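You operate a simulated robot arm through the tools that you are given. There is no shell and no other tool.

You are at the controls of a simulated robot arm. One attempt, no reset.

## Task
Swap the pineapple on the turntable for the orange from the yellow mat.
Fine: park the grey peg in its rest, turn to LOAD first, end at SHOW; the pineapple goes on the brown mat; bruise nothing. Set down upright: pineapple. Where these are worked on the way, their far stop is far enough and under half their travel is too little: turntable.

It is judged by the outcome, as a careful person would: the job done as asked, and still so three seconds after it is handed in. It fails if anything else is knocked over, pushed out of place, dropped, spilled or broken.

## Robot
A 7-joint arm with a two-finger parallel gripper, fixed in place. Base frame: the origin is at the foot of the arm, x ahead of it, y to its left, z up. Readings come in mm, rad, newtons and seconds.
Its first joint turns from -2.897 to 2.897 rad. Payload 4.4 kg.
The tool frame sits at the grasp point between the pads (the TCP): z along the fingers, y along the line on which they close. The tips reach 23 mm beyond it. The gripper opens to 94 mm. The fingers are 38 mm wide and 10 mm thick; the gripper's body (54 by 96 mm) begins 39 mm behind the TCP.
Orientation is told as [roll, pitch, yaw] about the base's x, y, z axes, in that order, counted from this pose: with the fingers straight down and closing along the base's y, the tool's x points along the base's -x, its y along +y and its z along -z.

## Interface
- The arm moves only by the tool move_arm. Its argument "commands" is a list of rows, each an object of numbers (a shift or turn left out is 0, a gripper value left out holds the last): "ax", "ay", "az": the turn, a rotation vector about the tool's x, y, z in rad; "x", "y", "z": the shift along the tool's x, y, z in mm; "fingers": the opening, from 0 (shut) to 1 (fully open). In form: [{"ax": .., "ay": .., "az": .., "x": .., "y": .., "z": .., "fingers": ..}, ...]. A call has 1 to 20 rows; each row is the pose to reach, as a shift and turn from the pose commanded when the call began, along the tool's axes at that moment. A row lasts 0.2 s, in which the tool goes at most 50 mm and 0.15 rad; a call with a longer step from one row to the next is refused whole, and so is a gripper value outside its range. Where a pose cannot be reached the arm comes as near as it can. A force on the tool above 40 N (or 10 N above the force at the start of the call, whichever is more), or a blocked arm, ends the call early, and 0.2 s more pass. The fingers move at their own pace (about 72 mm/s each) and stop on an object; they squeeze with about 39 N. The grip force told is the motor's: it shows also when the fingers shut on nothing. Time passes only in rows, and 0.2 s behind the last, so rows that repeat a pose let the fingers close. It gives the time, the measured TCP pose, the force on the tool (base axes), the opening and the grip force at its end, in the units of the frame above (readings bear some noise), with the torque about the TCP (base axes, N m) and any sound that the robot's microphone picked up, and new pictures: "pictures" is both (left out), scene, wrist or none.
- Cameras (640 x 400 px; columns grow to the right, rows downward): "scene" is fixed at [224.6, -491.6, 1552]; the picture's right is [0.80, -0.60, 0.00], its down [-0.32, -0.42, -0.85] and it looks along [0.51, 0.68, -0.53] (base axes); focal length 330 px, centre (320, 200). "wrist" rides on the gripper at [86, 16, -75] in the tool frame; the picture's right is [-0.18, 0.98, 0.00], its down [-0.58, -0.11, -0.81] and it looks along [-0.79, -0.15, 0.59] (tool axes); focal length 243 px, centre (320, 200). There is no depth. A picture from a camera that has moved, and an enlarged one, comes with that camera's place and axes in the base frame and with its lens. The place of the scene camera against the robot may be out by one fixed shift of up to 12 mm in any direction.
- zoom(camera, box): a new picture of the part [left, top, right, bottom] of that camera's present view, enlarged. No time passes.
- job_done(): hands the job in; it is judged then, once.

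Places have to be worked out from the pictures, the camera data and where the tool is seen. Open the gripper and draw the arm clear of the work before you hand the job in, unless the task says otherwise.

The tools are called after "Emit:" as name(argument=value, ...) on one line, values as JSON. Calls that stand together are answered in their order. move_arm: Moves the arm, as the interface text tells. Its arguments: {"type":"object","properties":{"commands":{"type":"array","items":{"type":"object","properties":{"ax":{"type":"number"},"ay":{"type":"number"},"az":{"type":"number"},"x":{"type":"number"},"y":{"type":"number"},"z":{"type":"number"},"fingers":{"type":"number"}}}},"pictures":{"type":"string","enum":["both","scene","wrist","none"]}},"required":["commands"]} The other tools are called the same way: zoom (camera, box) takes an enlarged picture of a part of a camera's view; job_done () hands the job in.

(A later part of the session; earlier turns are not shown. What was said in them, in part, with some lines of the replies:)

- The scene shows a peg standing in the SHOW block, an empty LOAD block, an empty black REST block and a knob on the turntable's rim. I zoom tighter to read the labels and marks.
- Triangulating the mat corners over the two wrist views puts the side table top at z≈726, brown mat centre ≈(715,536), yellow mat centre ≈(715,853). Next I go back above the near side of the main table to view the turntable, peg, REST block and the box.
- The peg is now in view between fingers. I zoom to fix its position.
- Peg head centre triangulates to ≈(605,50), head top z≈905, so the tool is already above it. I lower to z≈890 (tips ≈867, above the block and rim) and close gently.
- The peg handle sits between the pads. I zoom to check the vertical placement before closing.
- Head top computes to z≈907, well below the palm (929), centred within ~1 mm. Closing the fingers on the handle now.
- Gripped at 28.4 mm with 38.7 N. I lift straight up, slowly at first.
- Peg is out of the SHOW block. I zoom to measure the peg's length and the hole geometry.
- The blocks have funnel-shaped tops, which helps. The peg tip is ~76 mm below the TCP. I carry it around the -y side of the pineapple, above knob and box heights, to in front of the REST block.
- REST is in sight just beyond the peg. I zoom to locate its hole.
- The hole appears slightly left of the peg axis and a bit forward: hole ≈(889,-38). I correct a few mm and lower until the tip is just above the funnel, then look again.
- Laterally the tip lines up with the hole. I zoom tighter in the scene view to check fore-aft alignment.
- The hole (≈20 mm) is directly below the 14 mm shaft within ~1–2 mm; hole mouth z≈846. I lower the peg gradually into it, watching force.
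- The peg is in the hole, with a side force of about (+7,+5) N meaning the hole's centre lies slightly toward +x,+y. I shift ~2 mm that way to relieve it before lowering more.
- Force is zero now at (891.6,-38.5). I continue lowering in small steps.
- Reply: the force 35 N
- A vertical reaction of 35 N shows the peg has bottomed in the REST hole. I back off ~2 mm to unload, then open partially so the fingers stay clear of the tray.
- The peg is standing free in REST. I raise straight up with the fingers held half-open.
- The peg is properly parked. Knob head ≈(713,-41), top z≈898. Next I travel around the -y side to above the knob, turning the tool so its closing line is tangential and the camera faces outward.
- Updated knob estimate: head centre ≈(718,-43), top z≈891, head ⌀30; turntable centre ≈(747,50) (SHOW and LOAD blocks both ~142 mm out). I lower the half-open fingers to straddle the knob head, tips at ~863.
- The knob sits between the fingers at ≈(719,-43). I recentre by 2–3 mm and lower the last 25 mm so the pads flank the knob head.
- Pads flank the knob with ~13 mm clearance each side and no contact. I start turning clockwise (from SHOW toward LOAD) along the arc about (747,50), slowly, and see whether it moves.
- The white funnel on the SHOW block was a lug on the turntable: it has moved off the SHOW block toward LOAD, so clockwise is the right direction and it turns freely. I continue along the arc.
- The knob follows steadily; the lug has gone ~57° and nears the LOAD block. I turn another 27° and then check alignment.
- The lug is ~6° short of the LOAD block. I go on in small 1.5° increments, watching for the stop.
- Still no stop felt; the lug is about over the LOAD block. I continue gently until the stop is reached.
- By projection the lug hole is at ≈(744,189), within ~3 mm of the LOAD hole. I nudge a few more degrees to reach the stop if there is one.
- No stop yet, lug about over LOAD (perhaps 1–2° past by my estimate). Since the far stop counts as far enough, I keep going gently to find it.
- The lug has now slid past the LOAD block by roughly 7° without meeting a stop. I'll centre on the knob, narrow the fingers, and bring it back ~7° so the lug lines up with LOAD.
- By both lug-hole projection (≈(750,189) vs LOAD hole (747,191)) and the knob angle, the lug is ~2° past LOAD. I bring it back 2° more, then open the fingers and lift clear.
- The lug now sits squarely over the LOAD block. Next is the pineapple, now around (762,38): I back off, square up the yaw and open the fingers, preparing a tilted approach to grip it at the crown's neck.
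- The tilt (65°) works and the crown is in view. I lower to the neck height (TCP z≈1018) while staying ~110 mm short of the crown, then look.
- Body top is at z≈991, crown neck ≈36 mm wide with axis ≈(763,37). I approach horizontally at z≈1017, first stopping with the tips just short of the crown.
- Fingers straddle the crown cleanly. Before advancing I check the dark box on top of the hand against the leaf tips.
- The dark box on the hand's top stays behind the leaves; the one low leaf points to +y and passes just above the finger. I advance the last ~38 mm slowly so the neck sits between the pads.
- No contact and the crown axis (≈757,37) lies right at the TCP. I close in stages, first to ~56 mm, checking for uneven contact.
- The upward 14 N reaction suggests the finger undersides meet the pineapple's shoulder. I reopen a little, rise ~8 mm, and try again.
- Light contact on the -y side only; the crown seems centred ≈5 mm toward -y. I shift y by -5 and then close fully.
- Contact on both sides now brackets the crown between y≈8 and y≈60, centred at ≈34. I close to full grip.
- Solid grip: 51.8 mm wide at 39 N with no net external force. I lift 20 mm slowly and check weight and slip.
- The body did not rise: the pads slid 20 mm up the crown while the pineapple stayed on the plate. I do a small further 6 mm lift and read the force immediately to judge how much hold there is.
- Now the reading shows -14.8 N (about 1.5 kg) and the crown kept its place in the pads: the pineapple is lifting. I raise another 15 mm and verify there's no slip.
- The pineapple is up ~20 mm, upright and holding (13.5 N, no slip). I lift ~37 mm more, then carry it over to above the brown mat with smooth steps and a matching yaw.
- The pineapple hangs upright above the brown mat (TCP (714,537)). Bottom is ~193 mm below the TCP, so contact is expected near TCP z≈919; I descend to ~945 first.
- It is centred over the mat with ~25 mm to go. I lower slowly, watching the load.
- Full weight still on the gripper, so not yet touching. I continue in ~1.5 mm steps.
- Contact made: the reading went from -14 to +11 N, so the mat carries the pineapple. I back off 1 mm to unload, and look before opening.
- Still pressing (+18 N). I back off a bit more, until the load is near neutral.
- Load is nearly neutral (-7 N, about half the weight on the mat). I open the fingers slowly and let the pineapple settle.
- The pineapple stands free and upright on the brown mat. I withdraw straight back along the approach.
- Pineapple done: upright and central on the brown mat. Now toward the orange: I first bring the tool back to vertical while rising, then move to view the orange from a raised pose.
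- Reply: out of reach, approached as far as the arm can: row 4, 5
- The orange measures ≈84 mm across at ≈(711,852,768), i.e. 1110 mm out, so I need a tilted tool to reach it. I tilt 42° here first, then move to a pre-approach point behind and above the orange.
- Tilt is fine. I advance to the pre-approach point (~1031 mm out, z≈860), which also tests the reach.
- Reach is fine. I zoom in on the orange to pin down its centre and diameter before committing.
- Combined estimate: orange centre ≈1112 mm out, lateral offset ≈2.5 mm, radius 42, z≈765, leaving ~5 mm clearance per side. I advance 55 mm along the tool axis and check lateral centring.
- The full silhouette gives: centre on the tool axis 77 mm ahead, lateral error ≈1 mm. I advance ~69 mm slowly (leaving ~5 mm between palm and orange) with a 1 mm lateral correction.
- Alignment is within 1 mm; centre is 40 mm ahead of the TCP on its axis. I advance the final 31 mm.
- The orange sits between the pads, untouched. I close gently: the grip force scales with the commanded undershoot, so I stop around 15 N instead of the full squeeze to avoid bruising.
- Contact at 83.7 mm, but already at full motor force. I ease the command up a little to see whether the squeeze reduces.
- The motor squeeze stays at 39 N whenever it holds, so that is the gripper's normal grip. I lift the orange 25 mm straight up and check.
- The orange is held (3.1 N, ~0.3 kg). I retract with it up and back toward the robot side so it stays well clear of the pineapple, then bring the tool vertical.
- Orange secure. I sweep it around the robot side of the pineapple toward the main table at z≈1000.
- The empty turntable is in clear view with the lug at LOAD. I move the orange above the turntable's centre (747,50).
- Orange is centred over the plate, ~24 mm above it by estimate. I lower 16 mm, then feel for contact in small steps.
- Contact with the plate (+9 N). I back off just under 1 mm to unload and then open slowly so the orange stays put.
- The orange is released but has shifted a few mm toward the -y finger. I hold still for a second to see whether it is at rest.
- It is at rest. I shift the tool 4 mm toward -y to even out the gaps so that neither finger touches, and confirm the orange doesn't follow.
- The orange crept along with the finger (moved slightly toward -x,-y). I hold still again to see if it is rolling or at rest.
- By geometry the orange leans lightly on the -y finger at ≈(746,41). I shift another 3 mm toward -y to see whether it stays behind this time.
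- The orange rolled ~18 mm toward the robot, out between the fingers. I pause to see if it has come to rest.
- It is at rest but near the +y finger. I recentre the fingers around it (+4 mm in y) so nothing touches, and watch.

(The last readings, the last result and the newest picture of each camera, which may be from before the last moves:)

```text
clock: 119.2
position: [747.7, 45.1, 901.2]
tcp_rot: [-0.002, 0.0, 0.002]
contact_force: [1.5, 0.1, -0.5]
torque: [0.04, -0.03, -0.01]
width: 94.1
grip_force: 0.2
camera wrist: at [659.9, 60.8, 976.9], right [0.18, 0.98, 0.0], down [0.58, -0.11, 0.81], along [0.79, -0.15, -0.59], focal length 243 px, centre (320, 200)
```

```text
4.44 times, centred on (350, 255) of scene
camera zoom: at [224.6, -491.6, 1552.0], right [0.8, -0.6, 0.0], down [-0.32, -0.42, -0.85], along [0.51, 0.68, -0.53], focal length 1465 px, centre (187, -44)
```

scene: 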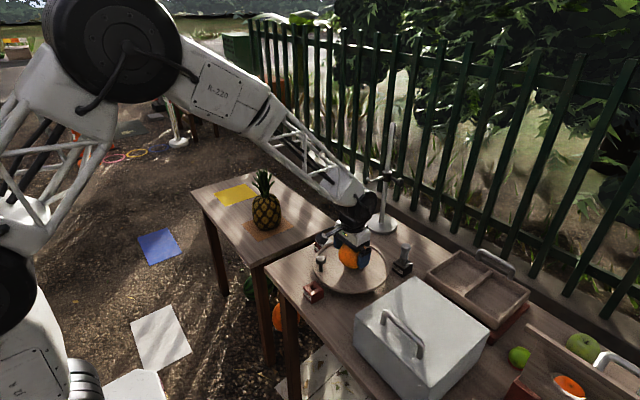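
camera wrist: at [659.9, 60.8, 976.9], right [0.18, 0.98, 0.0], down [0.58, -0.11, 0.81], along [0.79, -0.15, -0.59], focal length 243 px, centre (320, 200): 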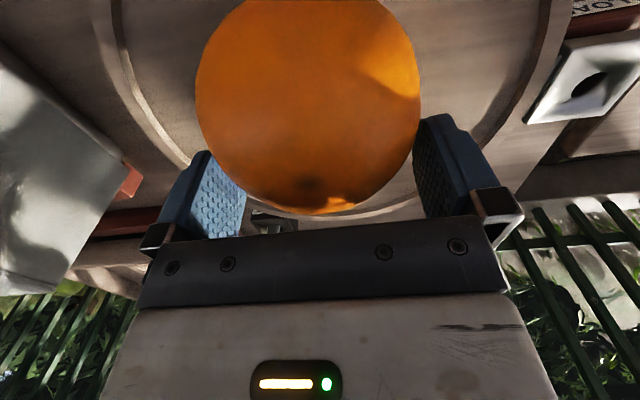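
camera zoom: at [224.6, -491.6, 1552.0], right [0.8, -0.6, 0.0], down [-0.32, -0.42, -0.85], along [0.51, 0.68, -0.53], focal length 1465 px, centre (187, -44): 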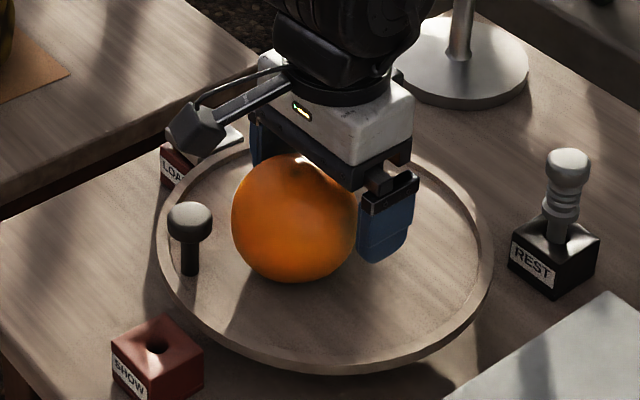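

That explains it: the orange has a stable stem-up attitude, and I had tilted it 42° in carrying, so it rolls back ~30 mm until the stem is up again (the stem is now on top in the scene view). I wait to confirm it settles.

Emit:
move_arm(commands=[{"fingers": 1.0}, {"fingers": 1.0}, {"fingers": 1.0}, {"fingers": 1.0}], pictures="wrist")

Emit:
zoom(camera="wrist", box=[160, 0, 520, 240])

Emit:
zoom(camera="scene", box=[310, 210, 390, 300])

```text
clock: 120.2
position: [747.5, 44.9, 900.9]
tcp_rot: [0.0, 0.0, 0.001]
contact_force: [-1.2, 0.0, 0.7]
torque: [-0.03, 0.0, -0.01]
width: 93.8
grip_force: 0.0
camera wrist: at [659.9, 60.8, 976.9], right [0.18, 0.98, 0.0], down [0.58, -0.11, 0.81], along [0.79, -0.15, -0.59], focal length 243 px, centre (320, 200)
```

wrist: 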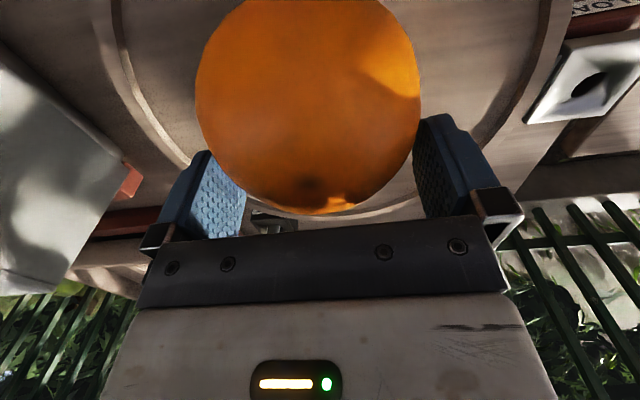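

```text
1.67 times, centred on (340, 120) of wrist
camera zoom: at [659.9, 60.8, 976.9], right [0.18, 0.98, 0.0], down [0.58, -0.11, 0.81], along [0.79, -0.15, -0.59], focal length 404 px, centre (287, 333)
```

zoom: 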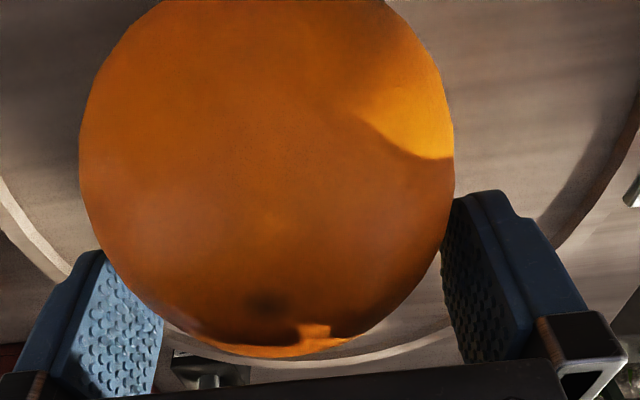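

```text
4.44 times, centred on (350, 255) of scene
camera zoom: at [224.6, -491.6, 1552.0], right [0.8, -0.6, 0.0], down [-0.32, -0.42, -0.85], along [0.51, 0.68, -0.53], focal length 1465 px, centre (187, -44)
```

zoom: 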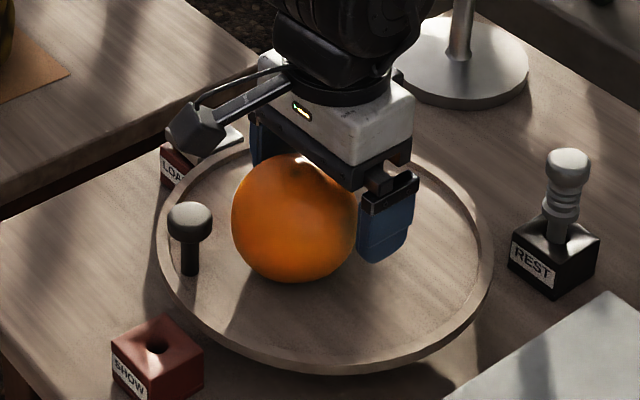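

The orange is at rest stem-up at ≈(718,45), ~29 mm off the turntable centre, clear of the knob. I raise the tool straight up, slowly at first.

Emit:
move_arm(commands=[{"z": -5, "fingers": 1.0}, {"z": -12, "fingers": 1.0}, {"z": -22, "fingers": 1.0}, {"z": -35, "fingers": 1.0}, {"z": -55, "fingers": 1.0}, {"z": -85, "fingers": 1.0}, {"z": -120, "fingers": 1.0}, {"z": -150, "fingers": 1.0}, {"z": -150, "fingers": 1.0}])

Emit:
zoom(camera="scene", box=[290, 200, 410, 310])

Emit:
zoom(camera="wrist", box=[160, 0, 520, 240])

```text
clock: 122.2
position: [745.4, 46.1, 1054.2]
tcp_rot: [-0.001, 0.0, 0.002]
contact_force: [-0.1, 0.8, 0.2]
torque: [-0.03, -0.01, 0.0]
width: 94.2
grip_force: 0.0
camera wrist: at [658.8, 61.2, 1130.3], right [0.18, 0.98, 0.0], down [0.58, -0.11, 0.81], along [0.79, -0.15, -0.59], focal length 243 px, centre (320, 200)
```

scene: 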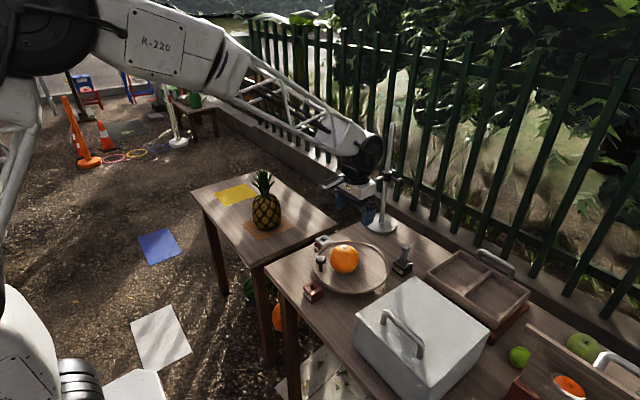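
wrist: 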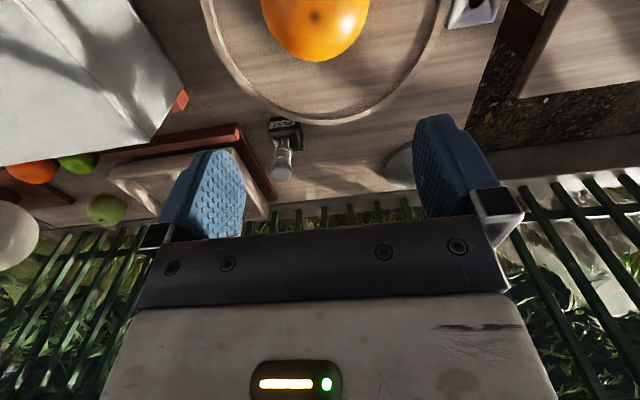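

```text
3.64 times, centred on (350, 255) of scene
camera zoom: at [224.6, -491.6, 1552.0], right [0.8, -0.6, 0.0], down [-0.32, -0.42, -0.85], along [0.51, 0.68, -0.53], focal length 1199 px, centre (211, 0)
```

zoom: 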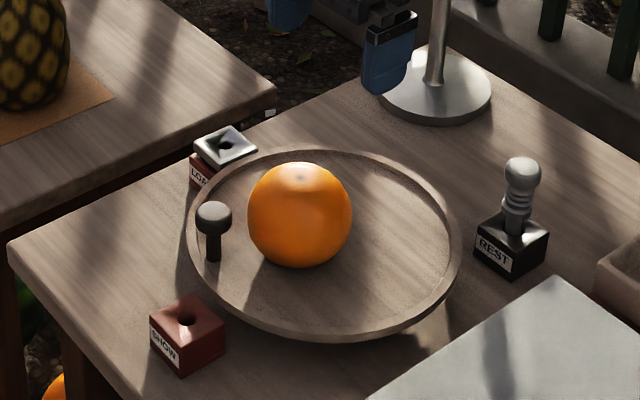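

```text
1.67 times, centred on (340, 120) of wrist
camera zoom: at [658.8, 61.2, 1130.3], right [0.18, 0.98, 0.0], down [0.58, -0.11, 0.81], along [0.79, -0.15, -0.59], focal length 404 px, centre (287, 333)
```

zoom: 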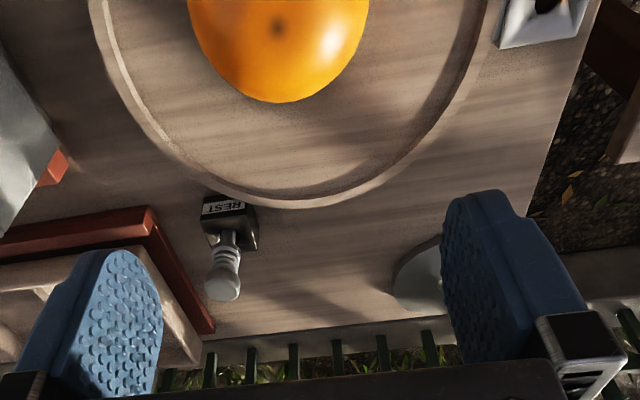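

The orange rests stably on the turntable. Now I must turn back to SHOW: I move above the knob (≈(655,82)), tool radial-outward, fingers set to 56 mm, and look.

Emit:
move_arm(commands=[{"x": 24, "y": 9.2, "az": 0.0825, "fingers": 0.8}, {"x": 48, "y": 18.4, "az": 0.165, "fingers": 0.6}, {"x": 72, "y": 27.6, "az": 0.2475, "fingers": 0.6}, {"x": 96, "y": 36.8, "az": 0.33, "fingers": 0.6}, {"x": 96, "y": 36.8, "z": 25, "az": 0.33, "fingers": 0.6}, {"x": 96, "y": 36.8, "z": 55, "az": 0.33, "fingers": 0.6}, {"x": 96, "y": 36.8, "z": 80, "az": 0.33, "fingers": 0.6}, {"x": 96, "y": 36.8, "z": 90, "az": 0.33, "fingers": 0.6}, {"x": 96, "y": 36.8, "z": 90, "az": 0.33, "fingers": 0.6}])

Emit:
zoom(camera="wrist", box=[160, 0, 520, 240])

Emit:
zoom(camera="scene", box=[290, 190, 410, 310])

```text
clock: 124.2
position: [651.1, 80.8, 959.9]
tcp_rot: [0.001, -0.001, -0.329]
contact_force: [0.7, -0.6, 1.1]
torque: [0.0, -0.02, 0.0]
width: 56.6
grip_force: 0.1
camera wrist: at [574.3, 124.5, 1036.2], right [0.49, 0.87, 0.0], down [0.52, -0.29, 0.81], along [0.7, -0.4, -0.59], focal length 243 px, centre (320, 200)
```

scene: 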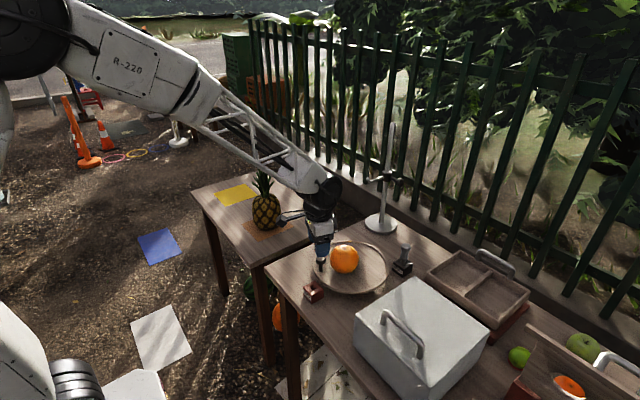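
wrist: 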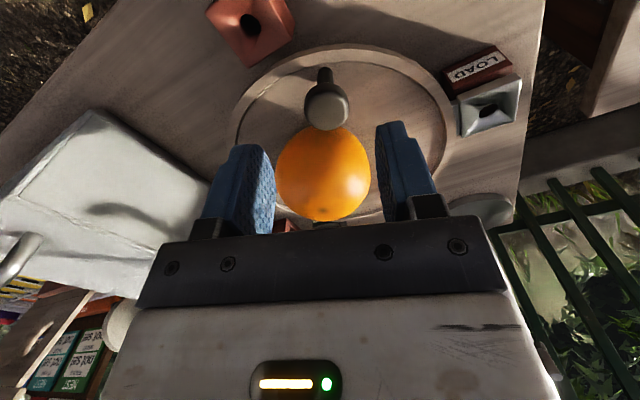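

```text
1.67 times, centred on (340, 120) of wrist
camera zoom: at [574.3, 124.5, 1036.2], right [0.49, 0.87, 0.0], down [0.52, -0.29, 0.81], along [0.7, -0.4, -0.59], focal length 404 px, centre (287, 333)
```

zoom: 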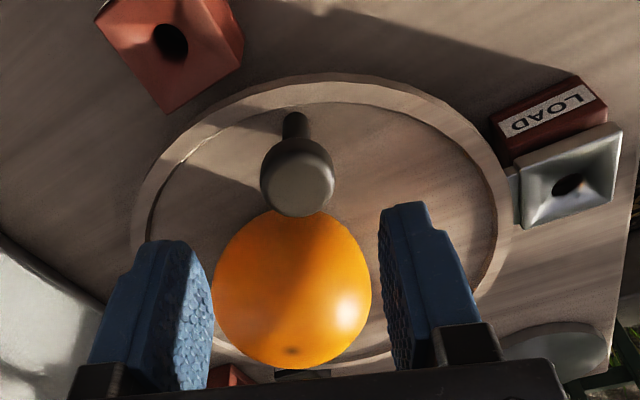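

```text
3.33 times, centred on (350, 250) of scene
camera zoom: at [224.6, -491.6, 1552.0], right [0.8, -0.6, 0.0], down [-0.32, -0.42, -0.85], along [0.51, 0.68, -0.53], focal length 1099 px, centre (220, 33)
```

zoom: 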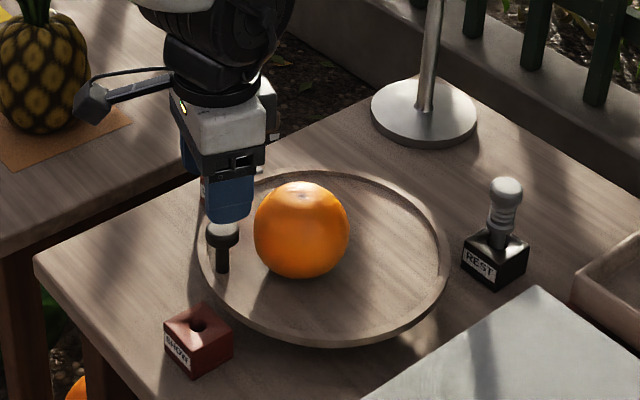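

Knob head ≈(663,81); I shift slightly to centre on it (leaving margin to the orange) and lower around it.

Emit:
move_arm(commands=[{"x": -4, "y": 3.3, "z": 10, "fingers": 0.6}, {"x": -4, "y": 3.3, "z": 28, "fingers": 0.6}, {"x": -4, "y": 3.3, "z": 46, "fingers": 0.6}, {"x": -4, "y": 3.3, "z": 60, "fingers": 0.6}, {"x": -4, "y": 3.3, "z": 70, "fingers": 0.6}, {"x": -4, "y": 3.3, "z": 74, "fingers": 0.6}, {"x": -4, "y": 3.3, "z": 74, "fingers": 0.6}])

Emit:
zoom(camera="wrist", box=[160, 0, 520, 240])

Emit:
zoom(camera="scene", box=[290, 190, 410, 310])

```text
clock: 125.8
position: [657.2, 84.0, 887.2]
tcp_rot: [-0.001, -0.001, -0.329]
contact_force: [-0.4, -0.4, 0.1]
torque: [0.0, 0.02, 0.0]
width: 56.3
grip_force: 0.1
camera wrist: at [579.6, 127.1, 962.6], right [0.49, 0.87, 0.0], down [0.52, -0.29, 0.81], along [0.7, -0.4, -0.59], focal length 243 px, centre (320, 200)
```

scene: 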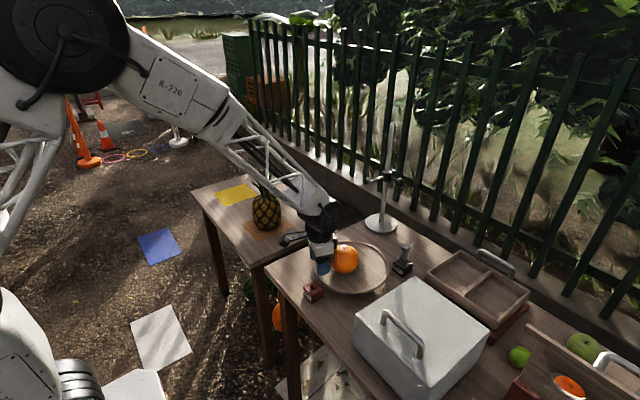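
wrist: 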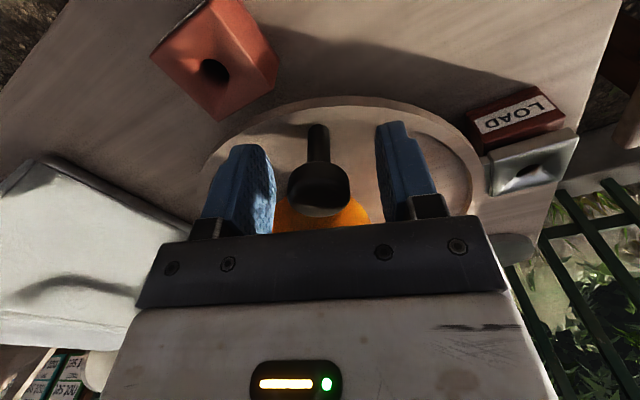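

```text
1.67 times, centred on (340, 120) of wrist
camera zoom: at [579.6, 127.1, 962.6], right [0.49, 0.87, 0.0], down [0.52, -0.29, 0.81], along [0.7, -0.4, -0.59], focal length 404 px, centre (287, 333)
```

zoom: 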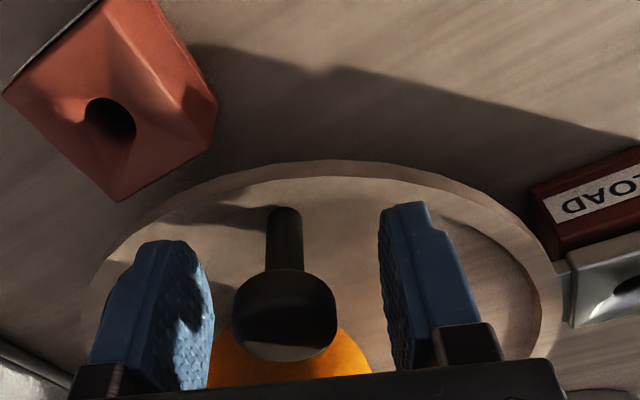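

```text
3.33 times, centred on (350, 250) of scene
camera zoom: at [224.6, -491.6, 1552.0], right [0.8, -0.6, 0.0], down [-0.32, -0.42, -0.85], along [0.51, 0.68, -0.53], focal length 1099 px, centre (220, 33)
```

zoom: 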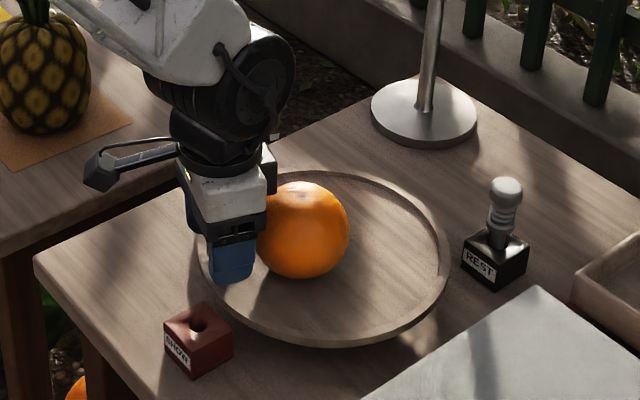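

Knob is centred between the pads and the orange is clear. I narrow the fingers around the knob and turn counter-clockwise toward SHOW, slowly.

Emit:
move_arm(commands=[{"fingers": 0.48}, {"fingers": 0.4}, {"fingers": 0.4}, {"x": 0.09, "y": -5.16, "az": -0.0524, "fingers": 0.4}, {"x": -0.08, "y": -10.32, "az": -0.1047, "fingers": 0.4}, {"x": -0.53, "y": -15.46, "az": -0.1571, "fingers": 0.4}, {"x": -1.24, "y": -20.58, "az": -0.2094, "fingers": 0.4}, {"x": -2.22, "y": -25.64, "az": -0.2618, "fingers": 0.4}, {"x": -3.46, "y": -30.65, "az": -0.3142, "fingers": 0.4}, {"x": -4.97, "y": -35.59, "az": -0.3665, "fingers": 0.4}, {"x": -6.73, "y": -40.44, "az": -0.4189, "fingers": 0.4}, {"x": -8.74, "y": -45.2, "az": -0.4712, "fingers": 0.4}, {"x": -11.0, "y": -49.84, "az": -0.5236, "fingers": 0.4}, {"x": -13.5, "y": -54.36, "az": -0.576, "fingers": 0.4}, {"x": -16.23, "y": -58.74, "az": -0.6283, "fingers": 0.4}])

Emit:
zoom(camera="wrist", box=[160, 0, 520, 240])

Emit:
zoom(camera="scene", box=[290, 190, 410, 310])

```text
clock: 129.0
position: [652.7, 21.6, 887.5]
tcp_rot: [-0.001, -0.002, 0.301]
contact_force: [-0.3, 1.1, 0.6]
torque: [0.01, 0.01, 0.03]
width: 37.8
grip_force: 0.4
camera wrist: at [564.7, 12.4, 963.2], right [-0.12, 0.99, 0.0], down [0.59, 0.07, 0.81], along [0.8, 0.09, -0.59], focal length 243 px, centre (320, 200)
```

scene: 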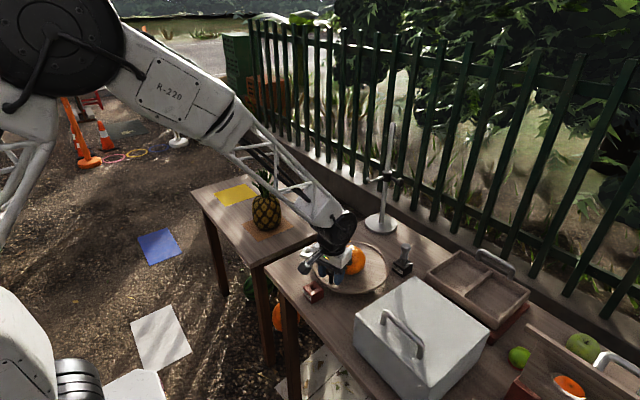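
wrist: 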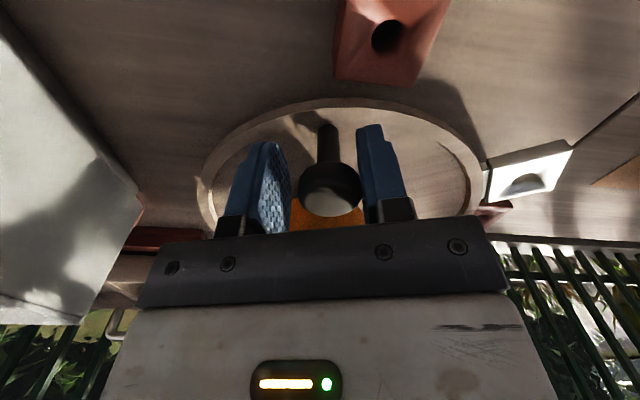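

```text
1.67 times, centred on (340, 120) of wrist
camera zoom: at [564.7, 12.4, 963.2], right [-0.12, 0.99, 0.0], down [0.59, 0.07, 0.81], along [0.8, 0.09, -0.59], focal length 404 px, centre (287, 333)
```

zoom: 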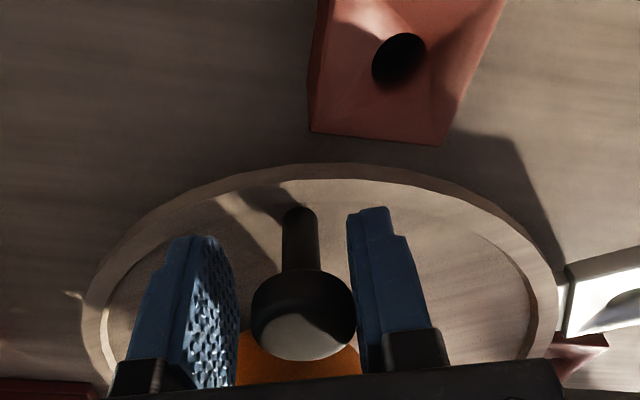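

```text
3.33 times, centred on (350, 250) of scene
camera zoom: at [224.6, -491.6, 1552.0], right [0.8, -0.6, 0.0], down [-0.32, -0.42, -0.85], along [0.51, 0.68, -0.53], focal length 1099 px, centre (220, 33)
```

zoom: 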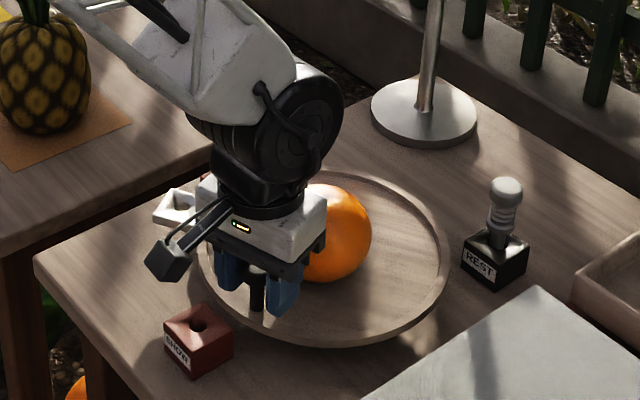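

Turning smoothly, with the orange riding along. I continue another 45°.

Emit:
move_arm(commands=[{"x": 0.04, "y": -5.22, "az": -0.0524, "fingers": 0.4}, {"x": -0.19, "y": -10.44, "az": -0.1047, "fingers": 0.4}, {"x": -0.7, "y": -15.64, "az": -0.1571, "fingers": 0.4}, {"x": -1.47, "y": -20.8, "az": -0.2094, "fingers": 0.4}, {"x": -2.52, "y": -25.92, "az": -0.2618, "fingers": 0.4}, {"x": -3.83, "y": -30.98, "az": -0.3142, "fingers": 0.4}, {"x": -5.4, "y": -35.96, "az": -0.3665, "fingers": 0.4}, {"x": -7.24, "y": -40.85, "az": -0.4189, "fingers": 0.4}, {"x": -9.32, "y": -45.63, "az": -0.4712, "fingers": 0.4}, {"x": -11.66, "y": -50.31, "az": -0.5236, "fingers": 0.4}, {"x": -14.23, "y": -54.85, "az": -0.576, "fingers": 0.4}, {"x": -17.04, "y": -59.25, "az": -0.6283, "fingers": 0.4}, {"x": -20.08, "y": -63.5, "az": -0.6807, "fingers": 0.4}, {"x": -23.33, "y": -67.59, "az": -0.733, "fingers": 0.4}, {"x": -26.8, "y": -71.5, "az": -0.7854, "fingers": 0.4}])

Emit:
zoom(camera="wrist", box=[160, 0, 580, 240])

Emit:
zoom(camera="scene", box=[290, 190, 410, 310])

```text
clock: 132.2
position: [700.8, -36.8, 887.3]
tcp_rot: [-0.001, 0.001, 1.087]
contact_force: [-1.1, 0.5, 0.3]
torque: [0.0, 0.01, -0.03]
width: 38.0
grip_force: 0.1
camera wrist: at [643.9, -106.8, 963.1], right [-0.78, 0.62, 0.0], down [0.37, 0.46, 0.81], along [0.5, 0.63, -0.59], focal length 243 px, centre (320, 200)
```

scene: 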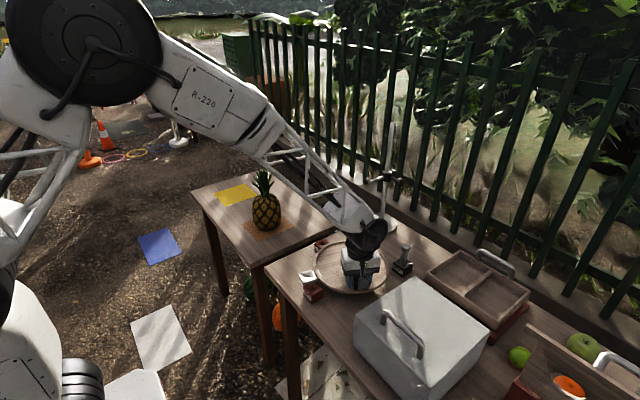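
wrist: 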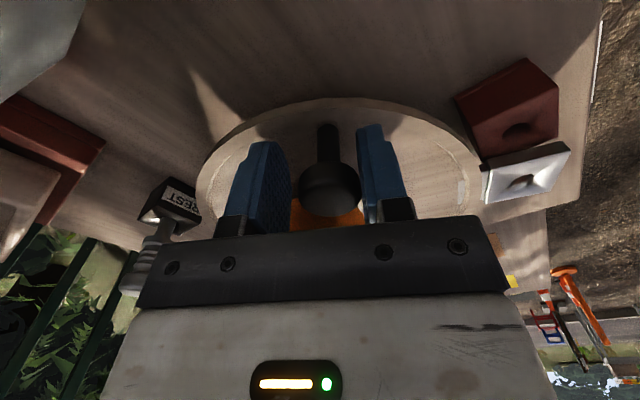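

```text
1.52 times, centred on (370, 120) of wrist
camera zoom: at [643.9, -106.8, 963.1], right [-0.78, 0.62, 0.0], down [0.37, 0.46, 0.81], along [0.5, 0.63, -0.59], focal length 370 px, centre (244, 322)
```

zoom: 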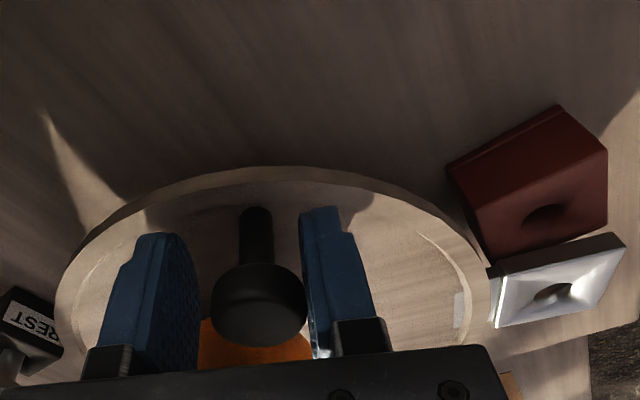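

```text
3.33 times, centred on (350, 250) of scene
camera zoom: at [224.6, -491.6, 1552.0], right [0.8, -0.6, 0.0], down [-0.32, -0.42, -0.85], along [0.51, 0.68, -0.53], focal length 1099 px, centre (220, 33)
```

zoom: 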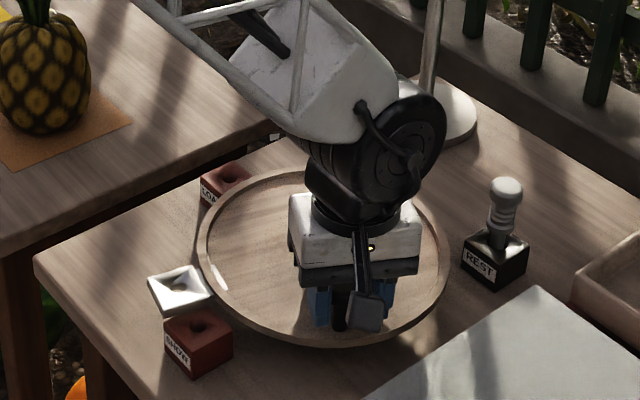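

About 14° left. I turn 9° more and then inspect alignment closely.

Emit:
move_arm(commands=[{"x": 0.03, "y": -5.1, "az": -0.0524, "fingers": 0.4}, {"x": -0.2, "y": -10.2, "az": -0.1047, "fingers": 0.4}, {"x": -0.45, "y": -12.75, "az": -0.1309, "fingers": 0.4}, {"x": -0.7, "y": -15.28, "az": -0.1571, "fingers": 0.4}, {"x": -0.7, "y": -15.28, "az": -0.1571, "fingers": 0.4}])

Emit:
zoom(camera="scene", box=[295, 240, 365, 310])

Emit:
zoom(camera="wrist", box=[380, 30, 640, 230])

```text
clock: 133.4
position: [713.7, -44.2, 887.3]
tcp_rot: [0.001, 0.001, 1.242]
contact_force: [-0.2, 0.1, 0.7]
torque: [-0.03, 0.03, 0.02]
width: 37.9
grip_force: 0.4
camera wrist: at [669.7, -121.6, 962.9], right [-0.87, 0.49, 0.0], down [0.29, 0.52, 0.81], along [0.4, 0.7, -0.59], focal length 243 px, centre (320, 200)
```

scene: 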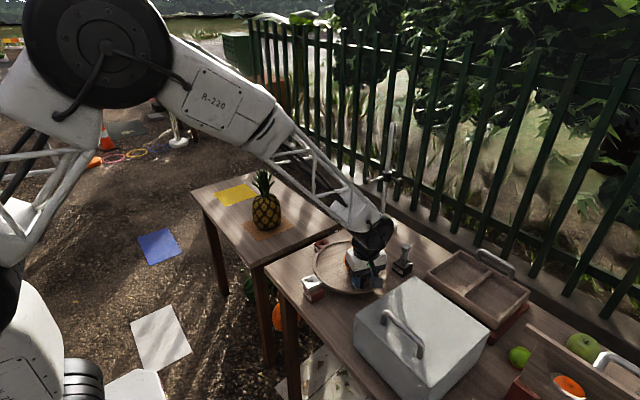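
wrist: 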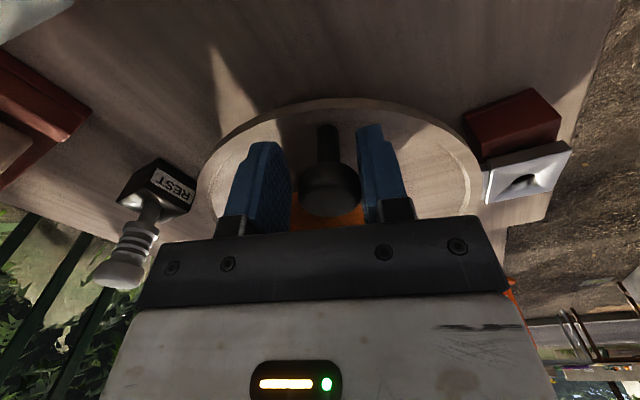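

```text
5.71 times, centred on (330, 275) of scene
camera zoom: at [224.6, -491.6, 1552.0], right [0.8, -0.6, 0.0], down [-0.32, -0.42, -0.85], along [0.51, 0.68, -0.53], focal length 1884 px, centre (263, -229)
```

zoom: 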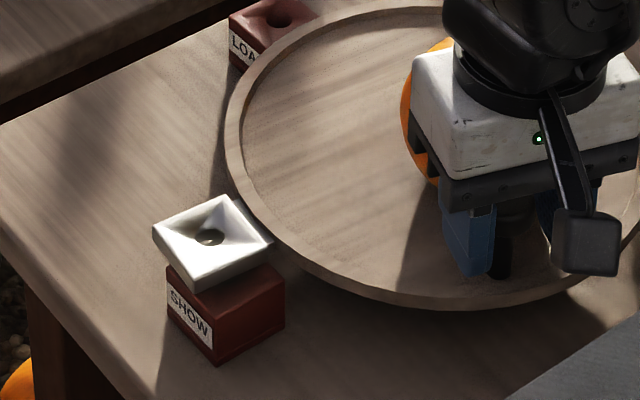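

```text
2.00 times, centred on (510, 130) of wrist
camera zoom: at [669.7, -121.6, 962.9], right [-0.87, 0.49, 0.0], down [0.29, 0.52, 0.81], along [0.4, 0.7, -0.59], focal length 485 px, centre (-60, 340)
```

zoom: 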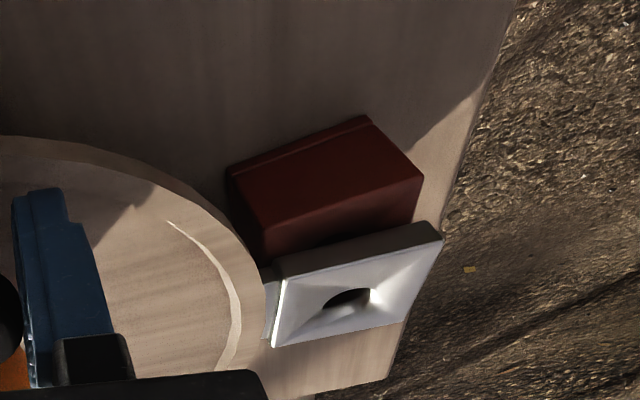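

Compared with the initial picture, the lug needs ~5.5° more to sit over SHOW. I turn that amount slowly, feeling for a stop.

Emit:
move_arm(commands=[{"x": 0.05, "y": -2.58, "az": -0.0262, "fingers": 0.4}, {"x": 0.05, "y": -5.16, "az": -0.0524, "fingers": 0.4}, {"x": -0.02, "y": -7.74, "az": -0.0785, "fingers": 0.4}, {"x": -0.11, "y": -9.47, "az": -0.096, "fingers": 0.4}, {"x": -0.11, "y": -9.47, "az": -0.096, "fingers": 0.4}])

Emit:
zoom(camera="scene", box=[290, 220, 370, 310])

Emit:
zoom(camera="wrist", box=[380, 30, 640, 230])

```text
clock: 134.6
position: [723.7, -47.2, 888.8]
tcp_rot: [0.0, 0.0, 1.337]
contact_force: [-1.3, 0.1, 0.6]
torque: [0.01, 0.02, 0.02]
width: 38.1
grip_force: 0.6
camera wrist: at [686.4, -127.8, 963.5], right [-0.91, 0.4, 0.0], down [0.24, 0.54, 0.81], along [0.33, 0.74, -0.59], focal length 243 px, centre (320, 200)
```

scene: 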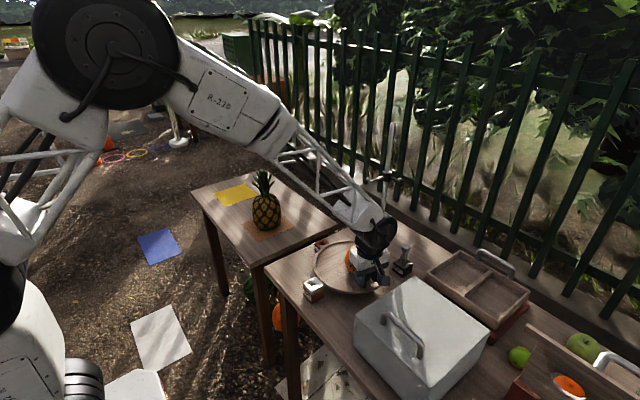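
wrist: 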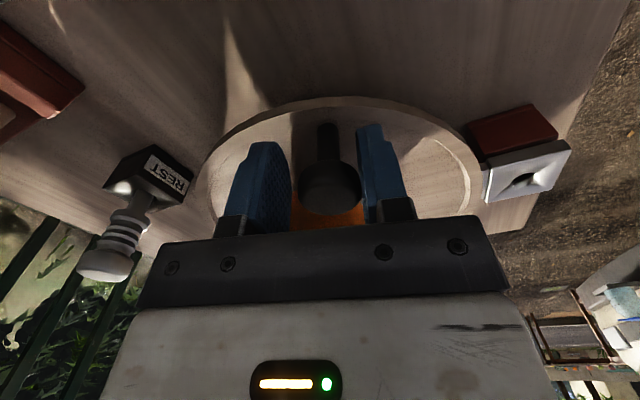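

```text
4.44 times, centred on (330, 265) of scene
camera zoom: at [224.6, -491.6, 1552.0], right [0.8, -0.6, 0.0], down [-0.32, -0.42, -0.85], along [0.51, 0.68, -0.53], focal length 1465 px, centre (276, -89)
```

zoom: 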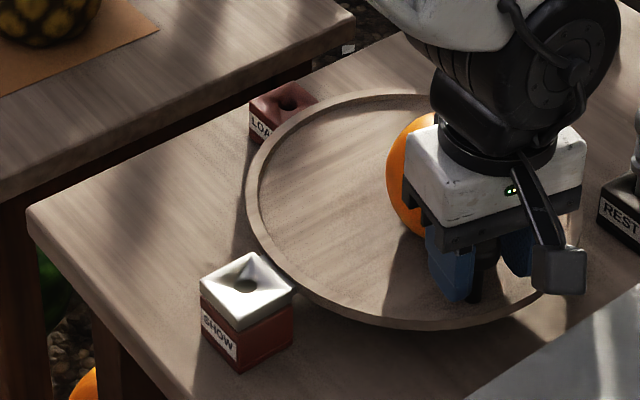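

```text
2.00 times, centred on (510, 130) of wrist
camera zoom: at [686.4, -127.8, 963.5], right [-0.91, 0.4, 0.0], down [0.24, 0.54, 0.81], along [0.33, 0.74, -0.59], focal length 485 px, centre (-60, 340)
```

zoom: 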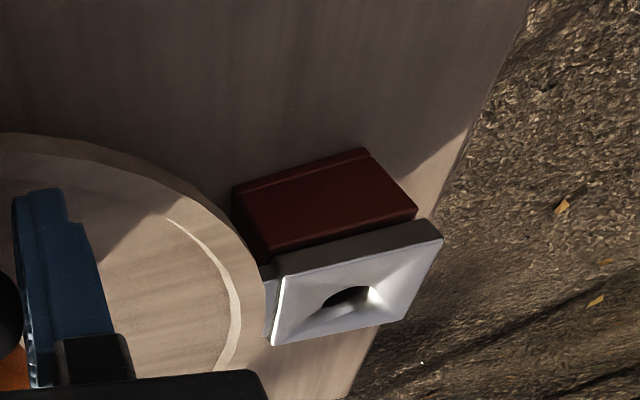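

The lug's corners now match the initial SHOW picture to within a pixel or two. I re-take the very first zoom window for a direct comparison.

Emit:
zoom(camera="scene", box=[295, 225, 355, 305])

Emit:
zoom(camera="scene", box=[285, 230, 345, 310])

```text
5.00 times, centred on (325, 265) of scene
camera zoom: at [224.6, -491.6, 1552.0], right [0.8, -0.6, 0.0], down [-0.32, -0.42, -0.85], along [0.51, 0.68, -0.53], focal length 1648 px, centre (295, -125)
```

zoom: 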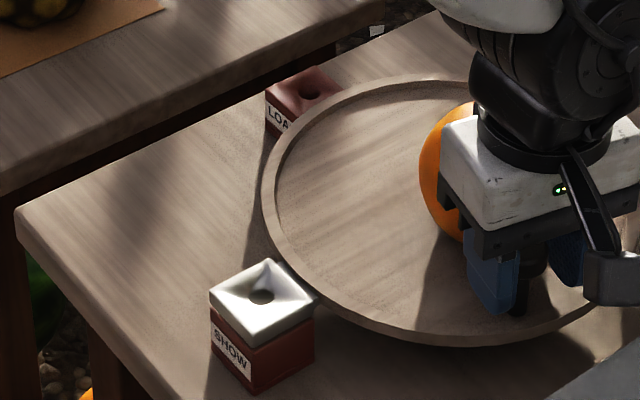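

```text
5.00 times, centred on (315, 270) of scene
camera zoom: at [224.6, -491.6, 1552.0], right [0.8, -0.6, 0.0], down [-0.32, -0.42, -0.85], along [0.51, 0.68, -0.53], focal length 1648 px, centre (345, -150)
```

zoom: 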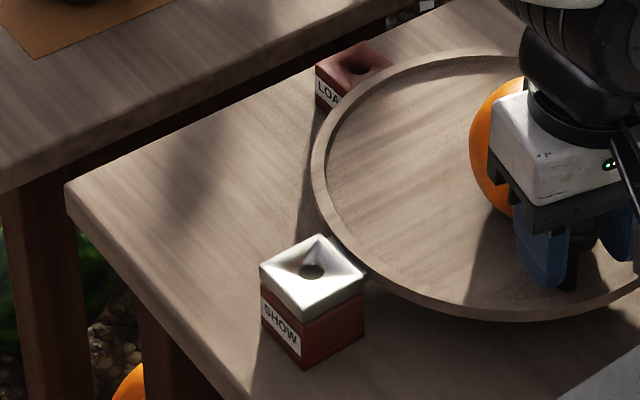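

It matches the starting SHOW pose. I open the fingers off the knob, then raise straight up.

Emit:
move_arm(commands=[{"fingers": 0.45}, {"fingers": 0.5}, {"fingers": 0.6}, {"fingers": 0.6}, {"z": -10, "fingers": 0.6}, {"z": -25, "fingers": 0.6}, {"z": -45, "fingers": 0.6}, {"z": -75, "fingers": 0.6}, {"z": -115, "fingers": 0.6}, {"z": -155, "fingers": 0.6}, {"z": -195, "fingers": 0.6}, {"z": -195, "fingers": 0.6}])

Emit:
zoom(camera="scene", box=[290, 210, 410, 310])

Emit:
zoom(camera="wrist", box=[180, 0, 540, 220])

```text
clock: 137.2
position: [723.4, -45.5, 1082.0]
tcp_rot: [0.002, 0.0, 1.339]
contact_force: [-0.9, -0.6, -0.2]
torque: [-0.01, -0.03, 0.0]
width: 56.4
grip_force: 0.0
camera wrist: at [686.5, -127.1, 1156.9], right [-0.91, 0.4, 0.0], down [0.24, 0.54, 0.81], along [0.33, 0.74, -0.59], focal length 243 px, centre (320, 200)
```

scene: 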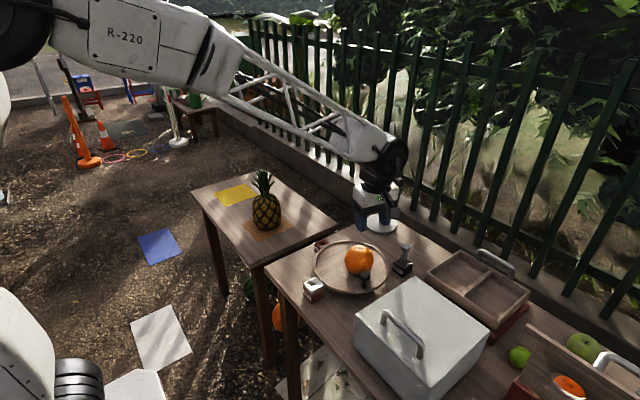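
wrist: 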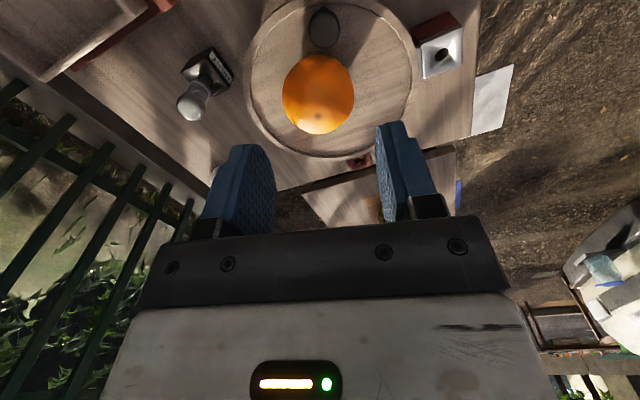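

```text
4.00 times, centred on (350, 260) of scene
camera zoom: at [224.6, -491.6, 1552.0], right [0.8, -0.6, 0.0], down [-0.32, -0.42, -0.85], along [0.51, 0.68, -0.53], focal length 1319 px, centre (200, -40)
```

zoom: 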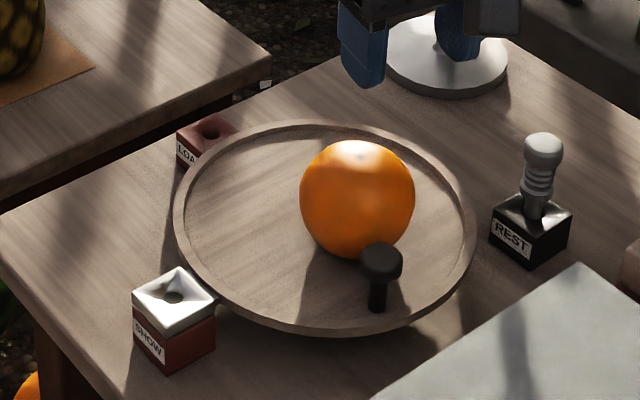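

```text
1.78 times, centred on (360, 110) of wrist
camera zoom: at [686.5, -127.1, 1156.9], right [-0.91, 0.4, 0.0], down [0.24, 0.54, 0.81], along [0.33, 0.74, -0.59], focal length 431 px, centre (249, 360)
```

zoom: 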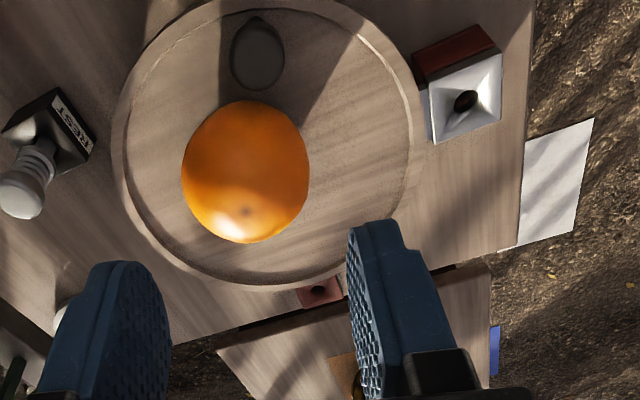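

Everything looks right. I re-take the very first zoom window to compare the knob and lug positions with the initial (locked) SHOW state.

Emit:
zoom(camera="scene", box=[270, 180, 430, 310])

Emit:
zoom(camera="scene", box=[340, 235, 420, 295])

Emit:
zoom(camera="scene", box=[180, 150, 340, 270])

```text
3.08 times, centred on (350, 245) of scene
camera zoom: at [224.6, -491.6, 1552.0], right [0.8, -0.6, 0.0], down [-0.32, -0.42, -0.85], along [0.51, 0.68, -0.53], focal length 1014 px, centre (228, 62)
```

zoom: 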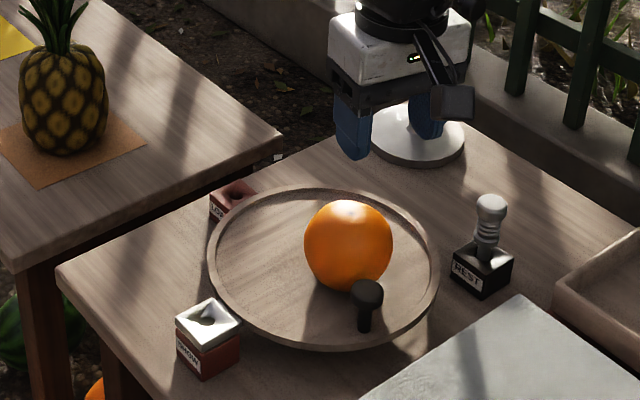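

```text
6.67 times, centred on (380, 265) of scene
camera zoom: at [224.6, -491.6, 1552.0], right [0.8, -0.6, 0.0], down [-0.32, -0.42, -0.85], along [0.51, 0.68, -0.53], focal length 2198 px, centre (-80, -233)
```

zoom: 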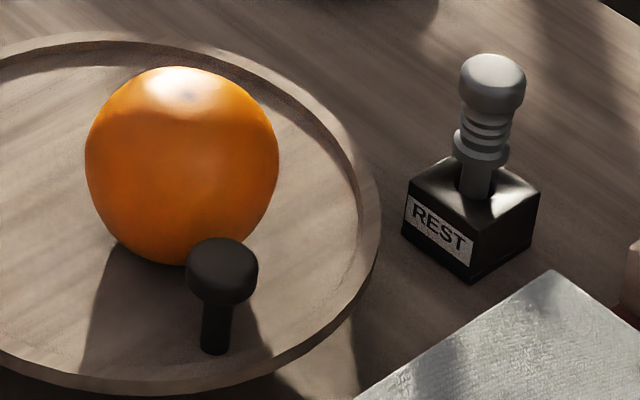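

```text
3.33 times, centred on (260, 210) of scene
camera zoom: at [224.6, -491.6, 1552.0], right [0.8, -0.6, 0.0], down [-0.32, -0.42, -0.85], along [0.51, 0.68, -0.53], focal length 1099 px, centre (520, 167)
```

zoom: 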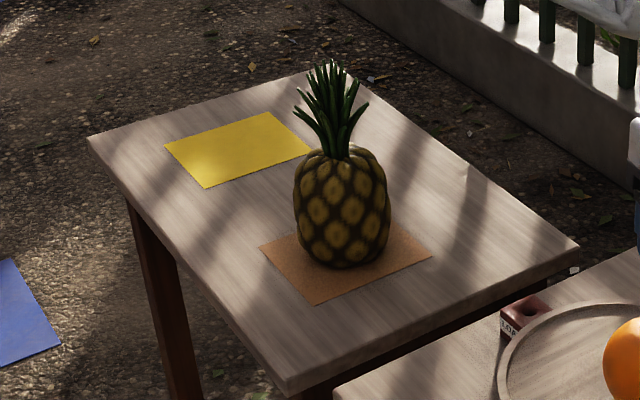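

The knob is at exactly the same pixels as at the start (SHOW), the peg stands in REST, the orange rests on the turntable, and the pineapple stands upright on the brown mat. I open the gripper and draw the arm clear.

Emit:
move_arm(commands=[{"x": 1.6, "y": 24.3, "z": -7, "az": 0.134, "fingers": 0.8}, {"x": 3.2, "y": 48.6, "z": -14, "az": 0.268, "fingers": 1.0}, {"x": 4.9, "y": 72.8, "z": -21, "az": 0.402, "fingers": 1.0}, {"x": 6.5, "y": 97.1, "z": -28, "az": 0.536, "fingers": 1.0}, {"x": 8.1, "y": 121.4, "z": -35, "az": 0.67, "fingers": 1.0}, {"x": 9.7, "y": 145.7, "z": -42, "az": 0.803, "fingers": 1.0}, {"x": 11.3, "y": 170, "z": -49, "az": 0.937, "fingers": 1.0}, {"x": 13, "y": 194.2, "z": -56, "az": 1.071, "fingers": 1.0}, {"x": 14.6, "y": 218.5, "z": -63, "az": 1.205, "fingers": 1.0}, {"x": 16.2, "y": 242.8, "z": -70, "az": 1.339, "fingers": 1.0}, {"x": 16.2, "y": 242.8, "z": -70, "az": 1.339, "fingers": 1.0}])

Emit:
zoom(camera="scene", box=[200, 150, 430, 310])

Emit:
zoom(camera="scene", box=[340, 235, 420, 295])

```text
clock: 139.6
position: [481.3, -6.1, 1153.7]
tcp_rot: [0.0, 0.0, -0.001]
contact_force: [-0.7, -0.2, 0.4]
torque: [0.0, -0.01, 0.01]
width: 94.0
grip_force: 0.0
camera wrist: at [394.5, 9.5, 1227.9], right [0.19, 0.98, 0.0], down [0.58, -0.11, 0.81], along [0.79, -0.15, -0.59], focal length 243 px, centre (320, 200)
```

scene: 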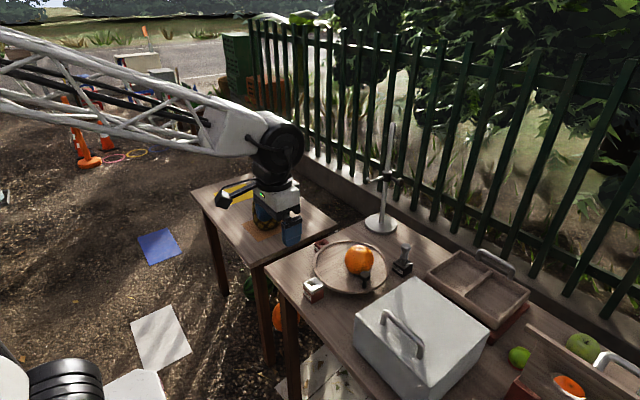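
wrist: 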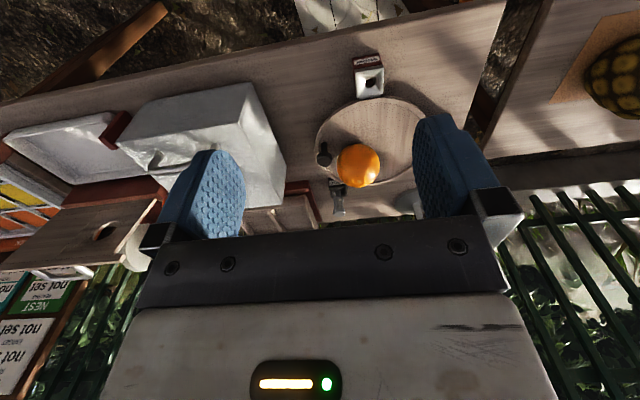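

```text
2.50 times, centred on (315, 230) of scene
camera zoom: at [224.6, -491.6, 1552.0], right [0.8, -0.6, 0.0], down [-0.32, -0.42, -0.85], along [0.51, 0.68, -0.53], focal length 824 px, centre (332, 125)
```

zoom: 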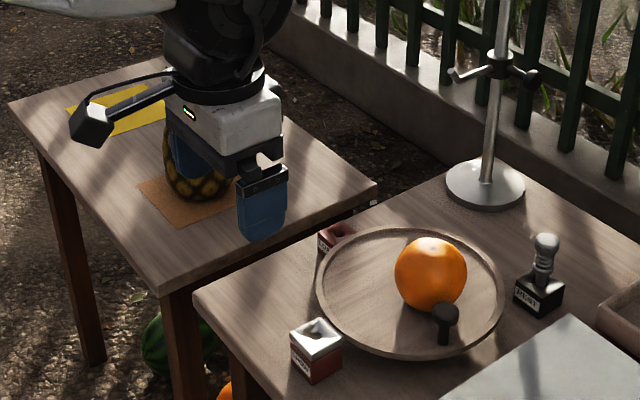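

```text
6.67 times, centred on (380, 265) of scene
camera zoom: at [224.6, -491.6, 1552.0], right [0.8, -0.6, 0.0], down [-0.32, -0.42, -0.85], along [0.51, 0.68, -0.53], focal length 2198 px, centre (-80, -233)
```

zoom: 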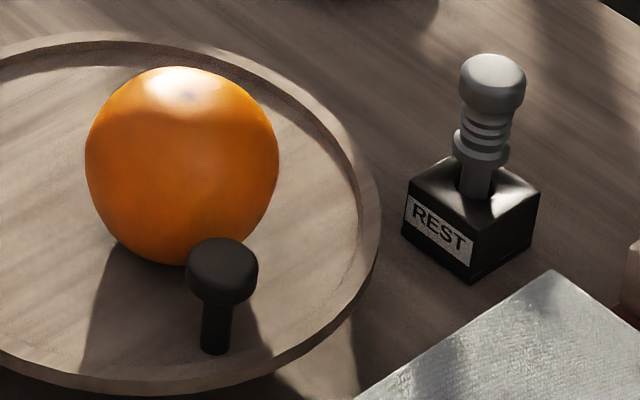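

All is still: orange on the turntable at SHOW, peg in REST, pineapple upright on the brown mat, and the arm is open and clear. I hand the job in.

Emit:
job_done()

```text
The job is handed in.
```

The swap is finished and handed in; the pictures taken just before hand-in show everything in place and still.

- **Peg:** the grey peg stands in the REST block.
- **Turntable:** it went to LOAD before the swap and now sits at SHOW, with the knob in the same spot in the picture as at the start. I never felt a far stop. I went about 7–10° past LOAD, then brought the lug back over the LOAD block.
- **Pineapple:** it stands upright in the middle of the brown mat, carried there by its crown. The first grip slid about 20 mm up the crown before it held, so the pineapple had not lifted yet. The fingers also pressed briefly on its shoulder at about 14 N.
- **Orange:** it rests on the turntable, roughly 30 mm off centre. It rolled that far to settle stem-up after I let it go. I held it at the gripper's normal 39 N squeeze, because easing the command did not reduce it.

I saw nothing else moved or knocked, and the arm is open and clear of the work.
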